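You operate a simulated robot arm through the tools that you are given. There is no shell and no other tool. Be economical: measure what you need, move in short steps, check, and stop when the job is done.

The job below is to be done with a simulated robot arm. You get a single attempt, and the scene is never put back.

Task
Slide the black pad along the bare side of the yellow-marked table until it stands next to the steel mug.
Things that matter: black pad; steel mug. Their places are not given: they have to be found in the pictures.

It is judged by the outcome, as a careful person would: the job done as asked, and still so three seconds after it is handed in. It fails if anything else is knocked over, pushed out of place, dropped, spilled or broken.

Robot
A 7-joint arm with a two-finger parallel gripper, fixed in place. Base frame: the origin is at the foot of the arm, x ahead of it, y to its left, z up; the work surface is at about z = 0. Lengths are in mm, angles in rad, forces in N, time in s.
With the tool pointing down near the work surface it reaches from about 220 to 580 mm from the base axis. Its first joint turns from -1.152 to 1.152 rad. Payload 2.5 kg.
The TCP is the grasp point between the finger pads, 23 mm short of the fingertips. In the tool frame z runs along the fingers and y along their closing line. Largest opening 94 mm; finger width 38, thickness 10; the body of the gripper, 54 by 96 mm, starts 39 mm behind the TCP.
Orientation is that of the tool frame in the base frame, as [roll, pitch, yaw] about the fixed x, y, z axes, in that order (R = Rz(yaw) Ry(pitch) Rx(roll)). With the fingers straight down and closing along the base's y, the tool's x points along the base's -x, its y along +y and its z along -z.

Tools
- The arm moves only by the tool drive_tool. Its argument "targets" is a list of rows, each an object (a shift or turn left out is 0, a gripper value left out holds the last) with "delta_rot": the turn, a rotation vector about the tool's x, y, z in units of 5 degrees (1.0 is 5 degrees), a list of three; "translation": the shift along the tool's x, y, z in units of 40 mm (1.0 is 40 mm), a list of three; "grip": the finger opening in m, from 0 to 0.094. In form: [{"delta_rot": [rx, ry, rz], "translation": [dx, dy, dz], "grip": grip}, ...]. A call has 1 to 12 rows; each row shifts and turns the commanded pose from where the row before left it, along the tool's axes as they then stand. A call with a number of a shift or a turn outside -1 to 1 is refused whole. Each row takes 0.2 s and may step no farther than 50 mm and 0.15 rad from the row before; otherwise, or with a gripper value out of range, the whole call is refused. A pose out of reach is approached as far as the arm can. The call stops where the force on the tool passes 40 N (or 10 N more than at its start, if that is more) or the arm is blocked; 0.2 s more then pass. The fingers move at their own pace (about 108 mm/s each) and stop on an object; they squeeze with about 22 N. The grip force told is the motor's: it shows also when the fingers shut on nothing. Time passes only in rows, and 0.2 s behind the last, so rows that do not move let the fingers close. The reply holds the time, the measured pose of the TCP, the force on the tool along the base axes, the opening and the grip force, in the units named above and with some noise, and new pictures: "pictures" is both (left out), scene, wrist or none.
- Cameras (640 x 400 px; columns grow to the right, rows downward): "scene" is fixed at [132.6, -422.5, 562.9]; the picture's right is [0.76, -0.65, 0.00], its down [-0.31, -0.37, -0.88] and it looks along [0.57, 0.67, -0.48] (base axes); focal length 319 px, centre (320, 200). "wrist" rides on the gripper at [-39, 0, -44] in the tool frame; the picture's right is [0.00, -1.00, 0.00], its down [0.97, 0.00, -0.24] and it looks along [0.24, 0.00, 0.97] (tool axes); focal length 218 px, centre (320, 200).
- point_at(camera, pixels): for up to 12 pixels [column, row] of the newest picture of that camera ("zoom" is the newest enlarged one), the place [x, y, z] in the base frame of the surface seen there, good to about 3 mm, but the place of the scene camera against the robot may be out by one fixed shift of up to 18 mm in any direction. No time passes.
- inspect(camera, box): a new picture of the part [left, top, right, bottom] of that camera's present view, enlarged. No time passes.
- job_done(): hands the job in; it is judged then, once.

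Keep the steps short. Do not move on a guess: measure, check each grasp and each placing, and mend mistakes. In all there are 60 turns and 120 pictures (those below and enlarged ones count). Leave the gripper open and the arm clear of the work at the hand-in unless told otherwise, and finish with a single line.

The tools are called after "Call:" by a JSON object that holds its "fn" and its "kwargs". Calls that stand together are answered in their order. drive_tool: Moves the arm, as the interface text tells. Its arguments: {"type":"object","properties":{"targets":{"type":"array","items":{"type":"object","properties":{"delta_rot":{"type":"array","items":{"type":"number"}},"translation":{"type":"array","items":{"type":"number"}},"grip":{"type":"number"}}}},"pictures":{"type":"string","enum":["both","scene","wrist","none"]}},"required":["targets"]} The other tools are called the same way: point_at (camera, pixels) gives the place of the surface under pixels of a picture; inspect (camera, box) takes an enlarged picture of a part of a camera's view; job_done () hands the job in.

At the start:

```text
time_s: 0.0
ee_pos: [382.0, 198.2, 230.2]
orientation: [3.141, 0.001, -3.142]
ft_force: [0.8, -0.7, 0.3]
gripper_width: 93.9
gripper_force: 0.1
```

scene: 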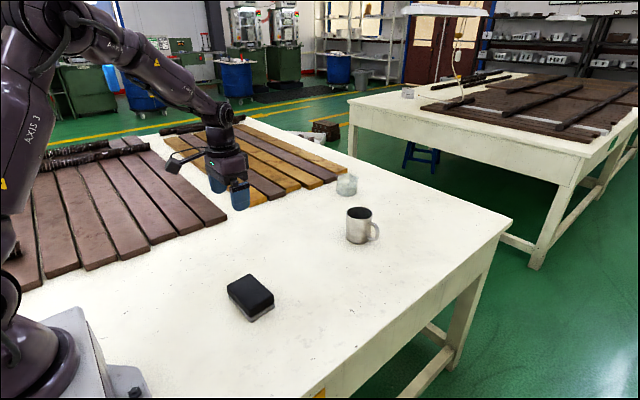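
wrist: 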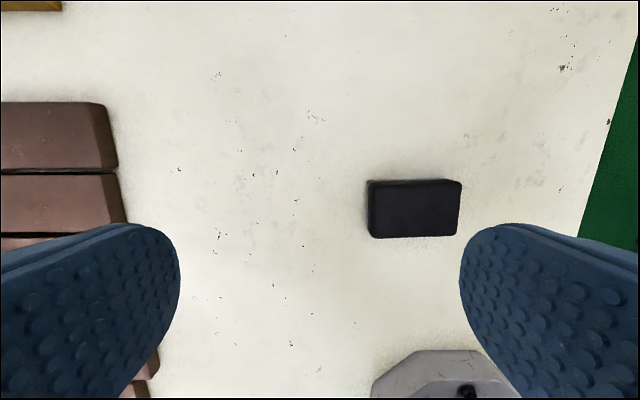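

I see the black pad near scene (250,297) and the steel mug near (360,226), with a glass at (346,185). I'll measure these and look closer first.

Call:
{"fn": "point_at", "kwargs": {"camera": "scene", "pixels": [[250, 275], [228, 289], [274, 292], [252, 312], [250, 292], [346, 212], [372, 214], [359, 243], [377, 232], [346, 190], [318, 393], [252, 321]]}}

Call:
{"fn": "point_at", "kwargs": {"camera": "wrist", "pixels": [[368, 183], [461, 182], [457, 235], [373, 237], [415, 210], [300, 100], [600, 150], [450, 370]]}}

Call:
{"fn": "inspect", "kwargs": {"camera": "scene", "box": [200, 160, 420, 340]}}

```text
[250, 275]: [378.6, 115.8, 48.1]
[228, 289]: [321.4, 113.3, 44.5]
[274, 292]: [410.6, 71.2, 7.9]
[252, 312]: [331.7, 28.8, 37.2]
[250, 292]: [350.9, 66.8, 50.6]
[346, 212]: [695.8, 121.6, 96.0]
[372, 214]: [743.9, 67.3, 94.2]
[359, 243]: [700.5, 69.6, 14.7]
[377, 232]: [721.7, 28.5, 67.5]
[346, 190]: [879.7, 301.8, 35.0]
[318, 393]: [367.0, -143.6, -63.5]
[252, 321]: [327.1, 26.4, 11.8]
```

```text
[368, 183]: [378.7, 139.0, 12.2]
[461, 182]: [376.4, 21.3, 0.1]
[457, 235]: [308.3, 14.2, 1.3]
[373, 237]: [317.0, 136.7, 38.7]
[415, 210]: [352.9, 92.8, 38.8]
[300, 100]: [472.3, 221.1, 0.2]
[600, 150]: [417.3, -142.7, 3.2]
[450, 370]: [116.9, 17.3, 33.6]
```

```text
2.22 times, centred on (310, 250) of scene
```

zoom: 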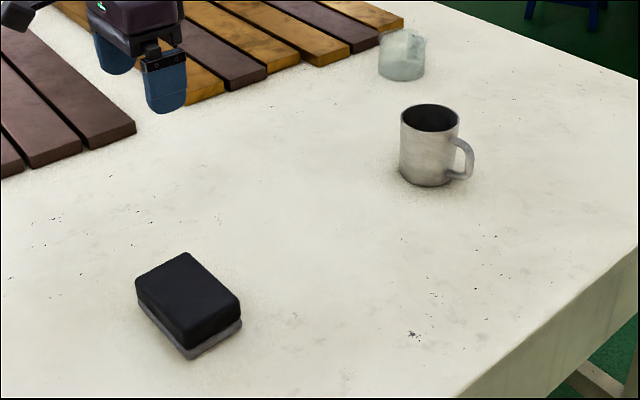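

The pad is about 62 mm in x by 110 mm in y and 39 mm high. The scene camera seems to be shifted from the wrist camera by about 11 mm in z. I'll zoom in on the wrist view to get the pad's edges.

Call:
{"fn": "inspect", "kwargs": {"camera": "wrist", "box": [350, 160, 478, 240]}}

```text
5.00 times, centred on (414, 200) of wrist
```

zoom: 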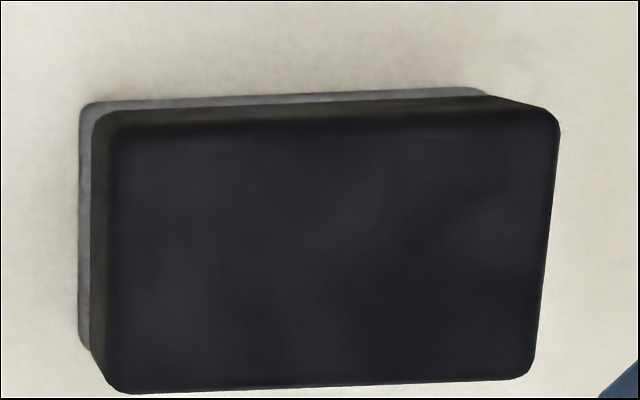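

Call:
{"fn": "point_at", "kwargs": {"camera": "zoom", "pixels": [[125, 125], [545, 125], [525, 365], [120, 375], [330, 250], [330, 125], [330, 380], [110, 250], [540, 250], [84, 250], [300, 98]]}}

Call:
{"fn": "drive_tool", "kwargs": {"targets": [{"translation": [-0.9, -0.6, -0.2]}, {"translation": [-0.9, -0.6, -0.2]}, {"translation": [-0.9, -0.6, 0]}, {"translation": [-0.5, -0.6, 0]}, {}]}}

```text
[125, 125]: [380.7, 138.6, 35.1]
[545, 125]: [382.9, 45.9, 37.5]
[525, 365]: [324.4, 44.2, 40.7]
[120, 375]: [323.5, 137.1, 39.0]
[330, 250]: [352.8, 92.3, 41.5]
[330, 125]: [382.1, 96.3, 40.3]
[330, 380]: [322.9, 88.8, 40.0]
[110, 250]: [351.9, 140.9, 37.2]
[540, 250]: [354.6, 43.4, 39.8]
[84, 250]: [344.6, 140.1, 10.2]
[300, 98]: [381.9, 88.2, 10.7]
```

```text
time_s: 1.2
ee_pos: [513.1, 102.3, 248.0]
orientation: [-3.141, -0.001, -3.141]
ft_force: [0.0, -0.5, 0.1]
gripper_width: 94.2
gripper_force: 0.2
```

scene: 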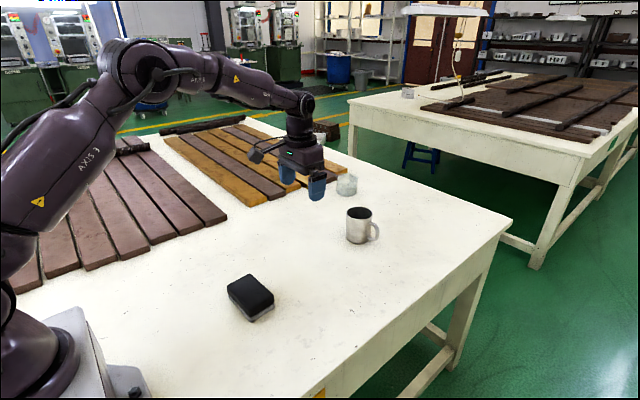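
wrist: 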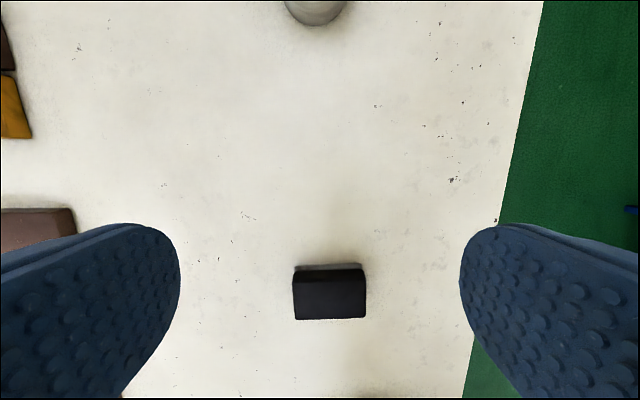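

The pad's top centre is at (353, 91) and its size is about 63 x 98 x 40 mm. The mug is at the top edge of the wrist view at (317,10). I'll tilt the tool forward to see the mug with the wrist camera.

Call:
{"fn": "drive_tool", "kwargs": {"targets": [{"delta_rot": [0, -1, 0]}, {"delta_rot": [0, -1, 0]}, {"delta_rot": [0, -1, 0]}, {"delta_rot": [0, -1, 0]}, {"delta_rot": [0, -1, 0]}, {}], "pictures": "wrist"}}

```text
time_s: 2.6
ee_pos: [511.0, 103.0, 245.6]
orientation: [3.141, 0.439, 3.141]
ft_force: [0.4, -0.3, -0.2]
gripper_width: 94.0
gripper_force: 0.1
```

wrist: 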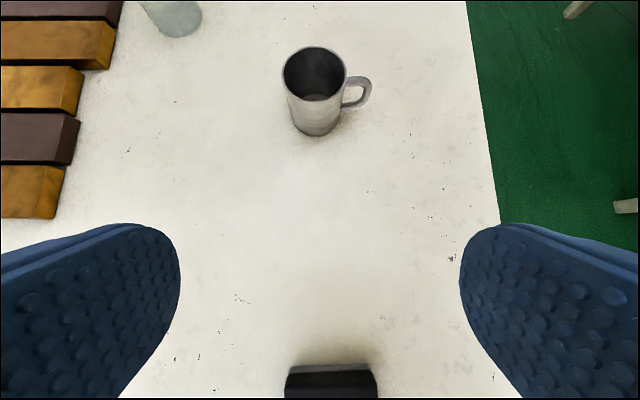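

Call:
{"fn": "inspect", "kwargs": {"camera": "wrist", "box": [256, 30, 416, 130]}}

Call:
{"fn": "point_at", "kwargs": {"camera": "wrist", "pixels": [[283, 76], [346, 78], [315, 105], [315, 48], [316, 130], [296, 120], [335, 122], [369, 90], [345, 108], [490, 150], [320, 371], [75, 130]]}}

```text
4.00 times, centred on (336, 80) of wrist
```

zoom: 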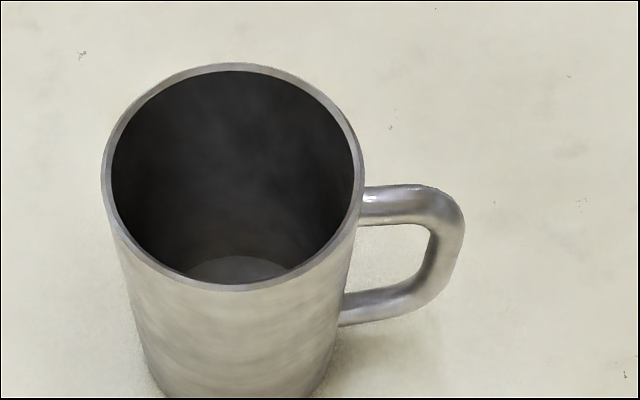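

```text
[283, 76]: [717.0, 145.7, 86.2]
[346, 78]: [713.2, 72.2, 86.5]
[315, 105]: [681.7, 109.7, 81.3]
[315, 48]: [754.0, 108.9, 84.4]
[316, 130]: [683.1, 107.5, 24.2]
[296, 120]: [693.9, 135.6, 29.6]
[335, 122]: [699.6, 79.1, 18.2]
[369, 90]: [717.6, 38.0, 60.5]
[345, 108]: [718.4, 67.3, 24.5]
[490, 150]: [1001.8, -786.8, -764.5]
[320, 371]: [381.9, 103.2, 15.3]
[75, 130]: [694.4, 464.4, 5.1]
```

From the wrist camera, the mug's centre is at (718, 109), its radius is about 36 mm, its near wall is at x≈682, and its handle points to -y. The pad has to slide about 280 mm in +x, with its back edge ending near x≈604. The forward tilt gives the extra reach for that. I'll keep the tilt, set the fingers 60 mm apart and go behind the pad at height.

Call:
{"fn": "drive_tool", "kwargs": {"targets": [{"translation": [0.872, -0.05, -0.407], "grip": 0.06}, {"translation": [0.872, -0.05, -0.407]}, {"translation": [0.872, -0.05, -0.407]}, {"translation": [0.872, -0.05, -0.407]}, {"translation": [0.872, -0.05, -0.407]}, {"translation": [0.872, -0.05, -0.407]}, {}]}}

```text
time_s: 4.2
ee_pos: [281.5, 92.1, 246.2]
orientation: [3.141, 0.437, -3.141]
ft_force: [-0.4, 0.0, 0.6]
gripper_width: 60.0
gripper_force: 0.0
```

scene: 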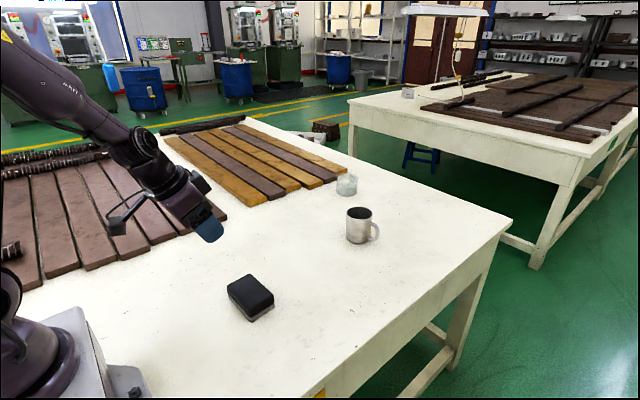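
wrist: 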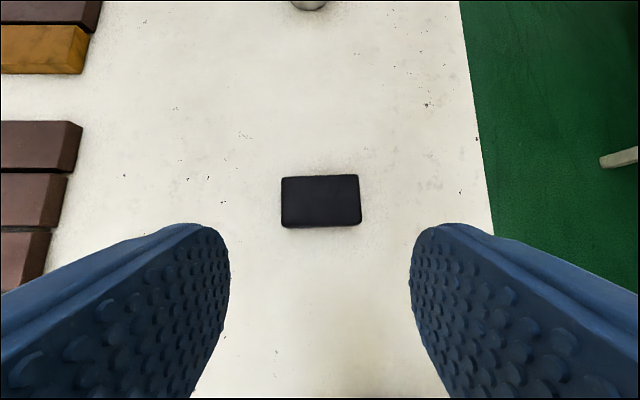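

The tool is above and behind the pad at (281, 92, 246), and the pad is centred between the fingers. I'll descend most of the way and check the near planks.

Call:
{"fn": "point_at", "kwargs": {"camera": "wrist", "pixels": [[68, 175], [50, 240], [282, 228], [361, 226], [320, 202]]}}

Call:
{"fn": "drive_tool", "kwargs": {"targets": [{"translation": [0.389, 0, 0.784]}, {"translation": [0.389, 0, 0.784]}, {"translation": [0.389, 0, 0.784]}, {"translation": [0.389, 0, 0.784]}, {"translation": [0.389, 0, 0.784]}, {}]}}

```text
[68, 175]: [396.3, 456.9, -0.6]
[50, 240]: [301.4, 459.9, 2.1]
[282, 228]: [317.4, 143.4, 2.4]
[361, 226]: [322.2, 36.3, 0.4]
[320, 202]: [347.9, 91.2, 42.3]
```

```text
time_s: 5.6
ee_pos: [277.8, 91.1, 75.7]
orientation: [3.14, 0.437, 3.141]
ft_force: [-0.7, 0.4, -0.2]
gripper_width: 60.1
gripper_force: 0.1
out of reach, approached as far as the arm can: row 2
```

scene: 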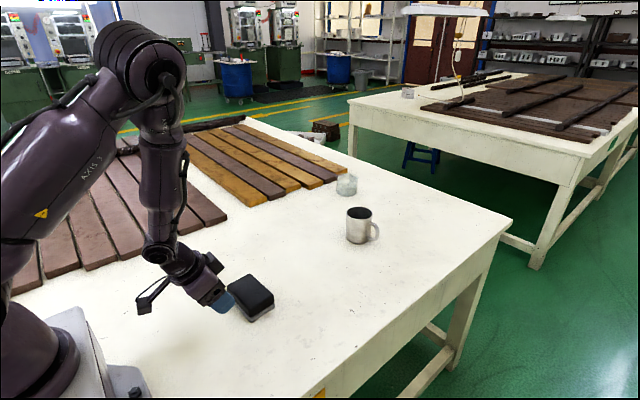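
wrist: 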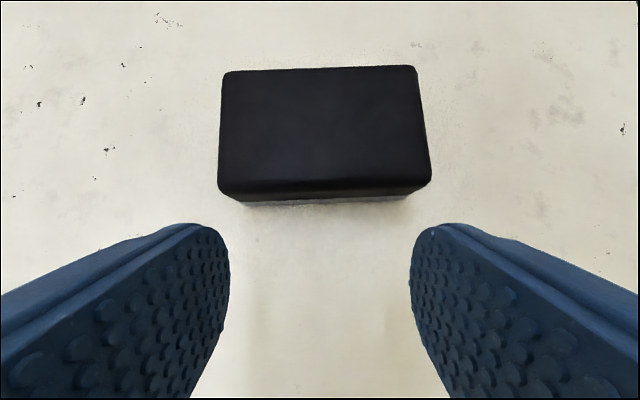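

The descent is on track at (278, 91, 76), with the tool still clear behind the pad. I'll descend the last 40 mm.

Call:
{"fn": "drive_tool", "kwargs": {"targets": [{"translation": [0.21, 0, 0.44]}, {"translation": [0.21, 0, 0.44]}, {}]}}

```text
time_s: 6.4
ee_pos: [277.4, 91.5, 37.3]
orientation: [3.142, 0.436, 3.141]
ft_force: [0.2, -0.6, 0.6]
gripper_width: 60.0
gripper_force: 0.0
```

scene: 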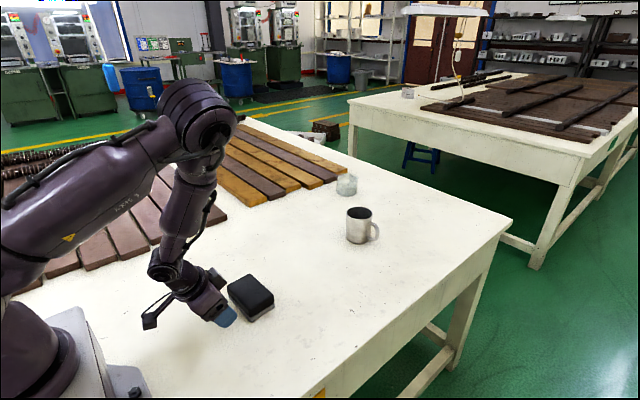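
wrist: 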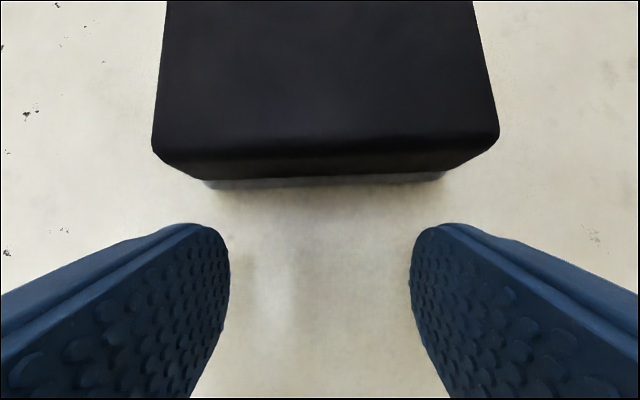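

The tool is at pushing height with z at 37, so the tips are a few mm above the table. I'll push 40 mm in +x, slowly, and look at the contact.

Call:
{"fn": "drive_tool", "kwargs": {"targets": [{"translation": [-0.2265, 0, 0.1058]}, {"translation": [-0.2265, 0, 0.1058]}, {"translation": [-0.2265, 0, 0.1058]}, {"translation": [-0.2265, 0, 0.1058]}, {}], "pictures": "wrist"}}

```text
time_s: 7.6
ee_pos: [317.0, 90.7, 39.4]
orientation: [-3.141, 0.437, 3.14]
ft_force: [-0.7, -0.5, 1.6]
gripper_width: 60.0
gripper_force: 0.0
```

wrist: 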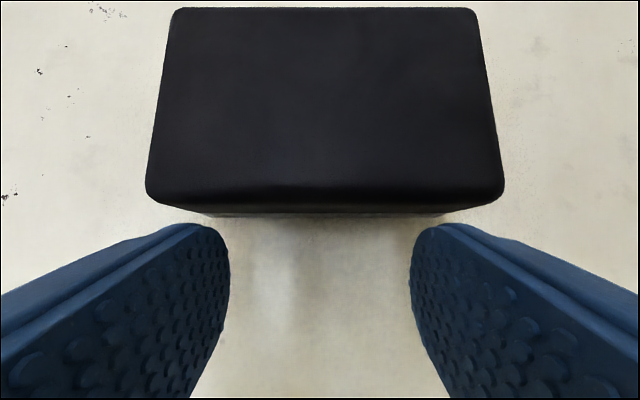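

The pad looks square to the fingers now. I'll measure where its back edge is.

Call:
{"fn": "point_at", "kwargs": {"camera": "wrist", "pixels": [[200, 195], [450, 195], [325, 100], [325, 12], [190, 12], [460, 12], [150, 185], [500, 185]]}}

Call:
{"fn": "inspect", "kwargs": {"camera": "scene", "box": [180, 240, 308, 320]}}

```text
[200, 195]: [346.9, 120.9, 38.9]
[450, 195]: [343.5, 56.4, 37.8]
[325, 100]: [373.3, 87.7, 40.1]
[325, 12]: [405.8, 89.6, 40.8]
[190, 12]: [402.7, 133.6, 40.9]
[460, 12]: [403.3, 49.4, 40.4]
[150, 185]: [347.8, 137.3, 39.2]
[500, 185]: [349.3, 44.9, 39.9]
```

```text
5.00 times, centred on (244, 280) of scene
```

zoom: 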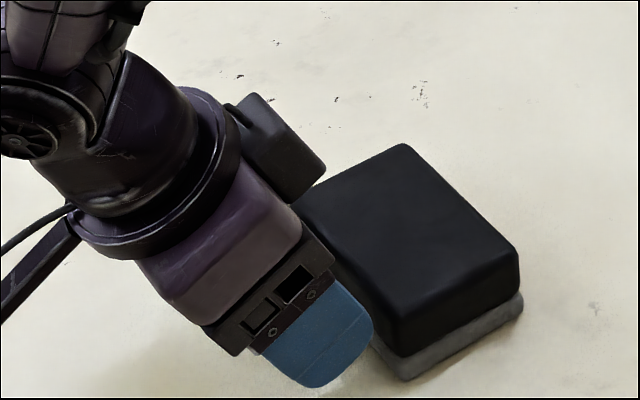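

The pad moves squarely. With TCP x at 317 its back edge is at about 344 and its front at about 406, so the front runs about 89 mm ahead of the TCP. I'll push 160 mm more with a slight +y drift to line up with the mug.

Call:
{"fn": "drive_tool", "kwargs": {"targets": [{"translation": [-0.3624, 0.018, 0.18]}, {"translation": [-0.3624, 0.018, 0.18]}, {"translation": [-0.3624, 0.018, 0.1692]}, {"translation": [-0.3624, 0.018, 0.1692]}, {"translation": [-0.3624, 0.018, 0.1692]}, {"translation": [-0.3624, 0.018, 0.1692]}, {"translation": [-0.3624, 0.018, 0.1692]}, {"translation": [-0.3624, 0.018, 0.1692]}, {"translation": [-0.3624, 0.018, 0.1692]}, {"translation": [-0.3624, 0.018, 0.1692]}, {}]}}

```text
time_s: 10.0
ee_pos: [477.1, 97.0, 36.8]
orientation: [3.141, 0.436, 3.141]
ft_force: [-1.3, -1.1, 1.2]
gripper_width: 60.0
gripper_force: 0.0
```

scene: 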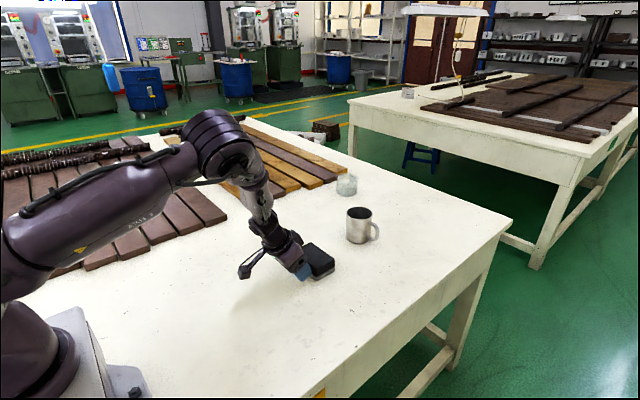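
wrist: 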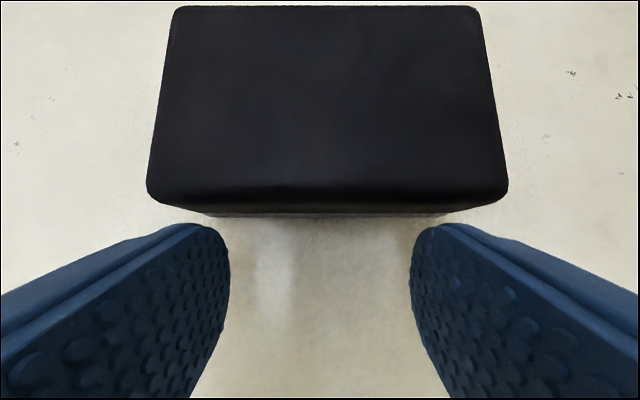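

The pad is still square and the force is small. I'll push 75 mm more and then measure the gap.

Call:
{"fn": "drive_tool", "kwargs": {"targets": [{"translation": [-0.34, 0.018, 0.1587]}, {"translation": [-0.34, 0.018, 0.1587]}, {"translation": [-0.34, 0.018, 0.1587]}, {"translation": [-0.34, 0.018, 0.1587]}, {"translation": [-0.34, 0.018, 0.1587]}, {}]}}

Call:
{"fn": "inspect", "kwargs": {"camera": "scene", "box": [260, 180, 420, 280]}}

```text
time_s: 11.4
ee_pos: [551.4, 101.1, 36.2]
orientation: [3.14, 0.436, -3.141]
ft_force: [0.5, 0.0, 0.0]
gripper_width: 60.2
gripper_force: 0.1
```

scene: 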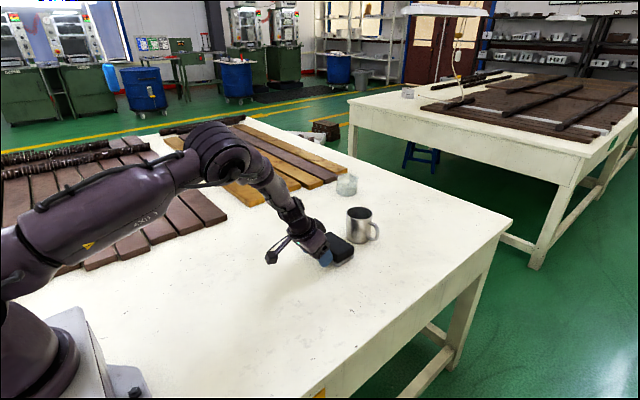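
wrist: 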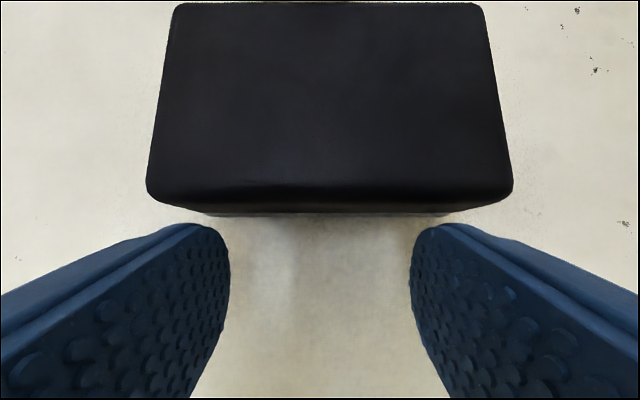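

```text
4.00 times, centred on (340, 230) of scene
```

zoom: 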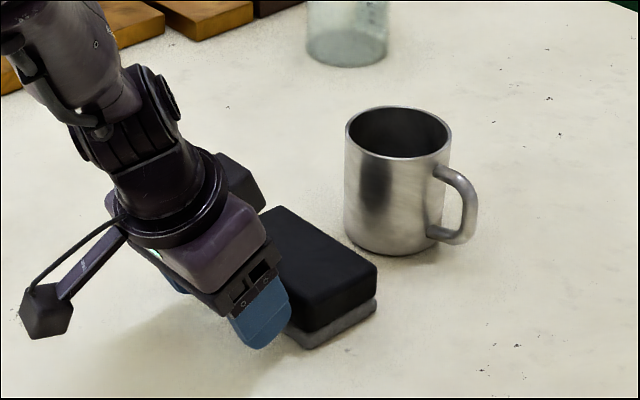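

The gap is now small. I'll measure the pad's front edge and the mug's near wall in both cameras.

Call:
{"fn": "point_at", "kwargs": {"camera": "zoom", "pixels": [[325, 228], [372, 262], [375, 300], [360, 200], [365, 225], [350, 222], [385, 230], [400, 245]]}}

Call:
{"fn": "point_at", "kwargs": {"camera": "wrist", "pixels": [[325, 8], [200, 8], [450, 8], [325, 190], [200, 190], [450, 190]]}}

```text
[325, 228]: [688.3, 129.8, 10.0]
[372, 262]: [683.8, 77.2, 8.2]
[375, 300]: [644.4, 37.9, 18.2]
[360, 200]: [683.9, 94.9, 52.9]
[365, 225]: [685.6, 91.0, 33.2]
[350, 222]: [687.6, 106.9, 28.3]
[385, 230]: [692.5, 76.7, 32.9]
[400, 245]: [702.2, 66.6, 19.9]
```

```text
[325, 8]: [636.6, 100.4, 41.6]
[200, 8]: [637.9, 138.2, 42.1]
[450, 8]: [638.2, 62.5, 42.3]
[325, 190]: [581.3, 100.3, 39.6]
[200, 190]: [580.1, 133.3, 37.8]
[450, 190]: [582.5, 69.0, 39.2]
```

The pad's front is at about 640 and the mug's near wall at about 682, so the gap is about 41 mm. I'll push 28 mm more in gentle steps.

Call:
{"fn": "drive_tool", "kwargs": {"targets": [{"translation": [-0.1586, 0, 0.074]}, {"translation": [-0.1586, 0, 0.074]}, {"translation": [-0.1586, 0, 0.074]}, {"translation": [-0.1586, 0, 0.074]}, {}], "pictures": "wrist"}}

Call:
{"fn": "inspect", "kwargs": {"camera": "scene", "box": [290, 190, 418, 270]}}

```text
time_s: 12.6
ee_pos: [578.1, 101.4, 37.5]
orientation: [3.141, 0.436, -3.141]
ft_force: [-0.4, -0.2, -0.8]
gripper_width: 60.0
gripper_force: 0.1
```

wrist: 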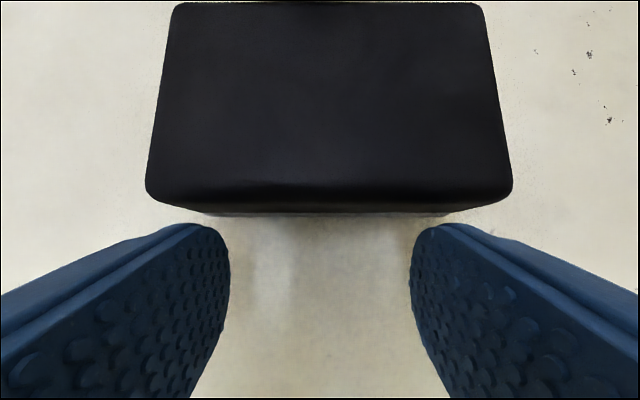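

```text
5.00 times, centred on (354, 230) of scene
```

zoom: 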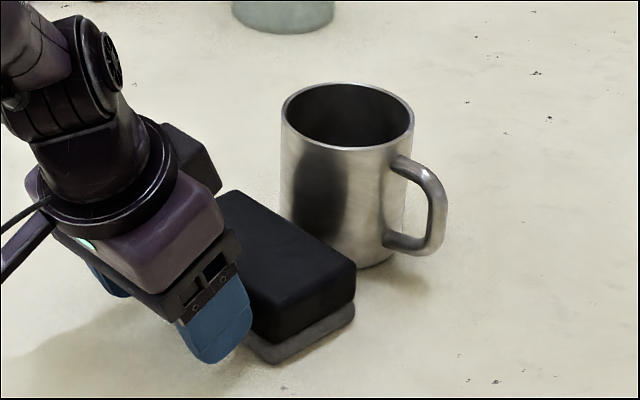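

The pad now stands close to the mug and clear of it. I'll back straight away from the pad, rise, and then look.

Call:
{"fn": "drive_tool", "kwargs": {"targets": [{"translation": [0.25, 0, -0.106]}, {"translation": [0.6, 0, -0.28]}, {"translation": [0.6, 0, -0.28]}, {"translation": [-0.3, 0, -0.8]}, {"translation": [-0.3, 0, -0.8]}, {"translation": [-0.3, 0, -0.8]}, {"translation": [-0.3, 0, -0.8]}, {"translation": [-0.3, 0, -0.8]}, {"translation": [0.5, 0, -0.5]}, {}]}}

Call:
{"fn": "inspect", "kwargs": {"camera": "wrist", "box": [220, 20, 420, 145]}}

Call:
{"fn": "inspect", "kwargs": {"camera": "scene", "box": [290, 190, 418, 270]}}

```text
time_s: 14.8
ee_pos: [475.0, 101.0, 216.4]
orientation: [-3.141, 0.435, 3.141]
ft_force: [0.0, 0.0, 0.3]
gripper_width: 59.9
gripper_force: 0.0
```

scene: 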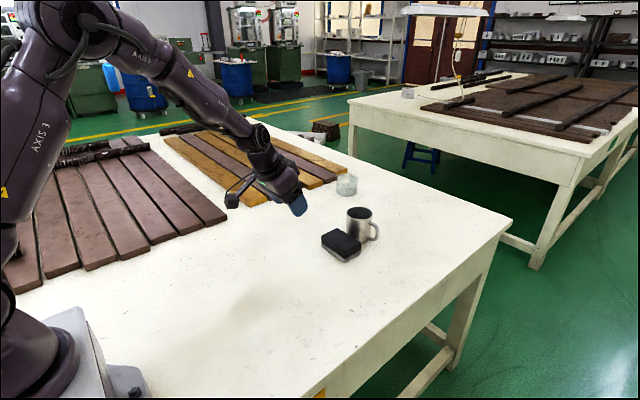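
wrist: 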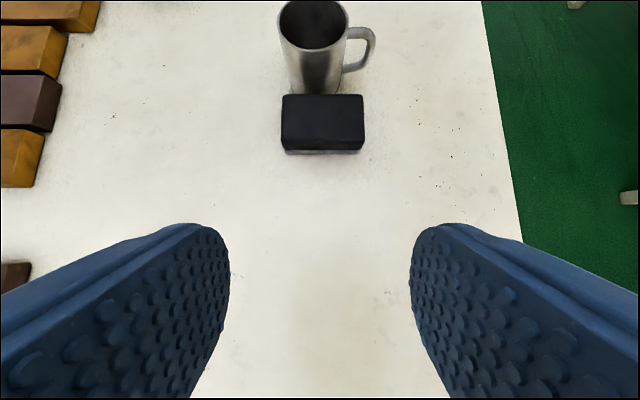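

```text
3.20 times, centred on (320, 82) of wrist
```

zoom: 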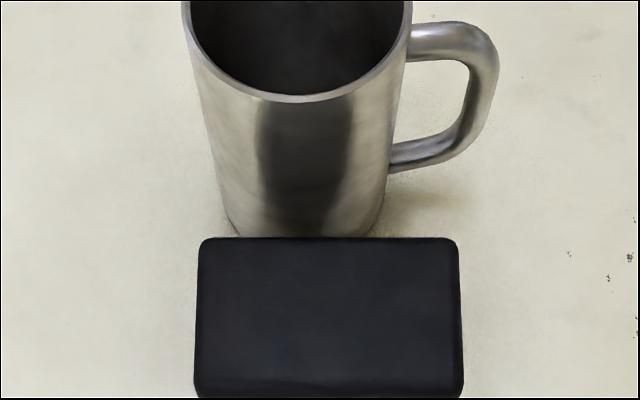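

```text
5.00 times, centred on (354, 230) of scene
```

zoom: 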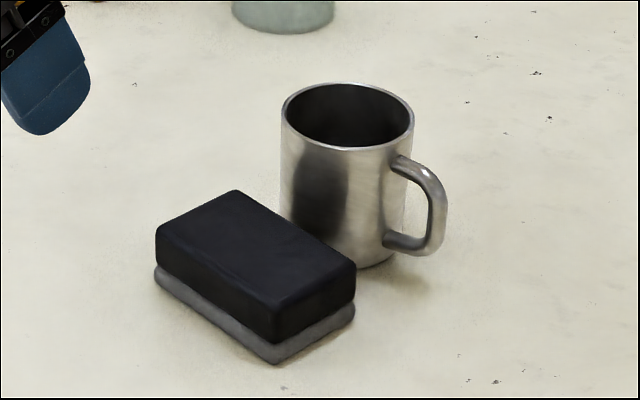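

Call:
{"fn": "point_at", "kwargs": {"camera": "wrist", "pixels": [[320, 98], [320, 142], [316, 85], [316, 70], [290, 97], [358, 98]]}}

Call:
{"fn": "drive_tool", "kwargs": {"targets": [{"grip": 0.094}, {}], "pictures": "none"}}

```text
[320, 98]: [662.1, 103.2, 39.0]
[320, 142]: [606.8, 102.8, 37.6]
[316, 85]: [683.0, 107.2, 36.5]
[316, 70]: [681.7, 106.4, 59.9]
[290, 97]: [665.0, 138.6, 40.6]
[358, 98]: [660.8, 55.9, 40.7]
```

```text
time_s: 15.4
ee_pos: [474.9, 102.3, 217.4]
orientation: [3.141, 0.437, 3.14]
ft_force: [0.2, -0.3, 1.0]
gripper_width: 93.8
gripper_force: 0.2
```

The pad's front is at about x=667 and the mug's wall at 682, so the pad stands about 15 mm from the mug. The mug has not moved and the gripper is open and clear, so I'm handing in.

Call:
{"fn": "job_done", "kwargs": {}}

```text
The job is handed in.
```

The black pad was slid along the bare side of the table and now stands about 15 mm from the steel mug; the mug did not move, and the gripper is open and clear.
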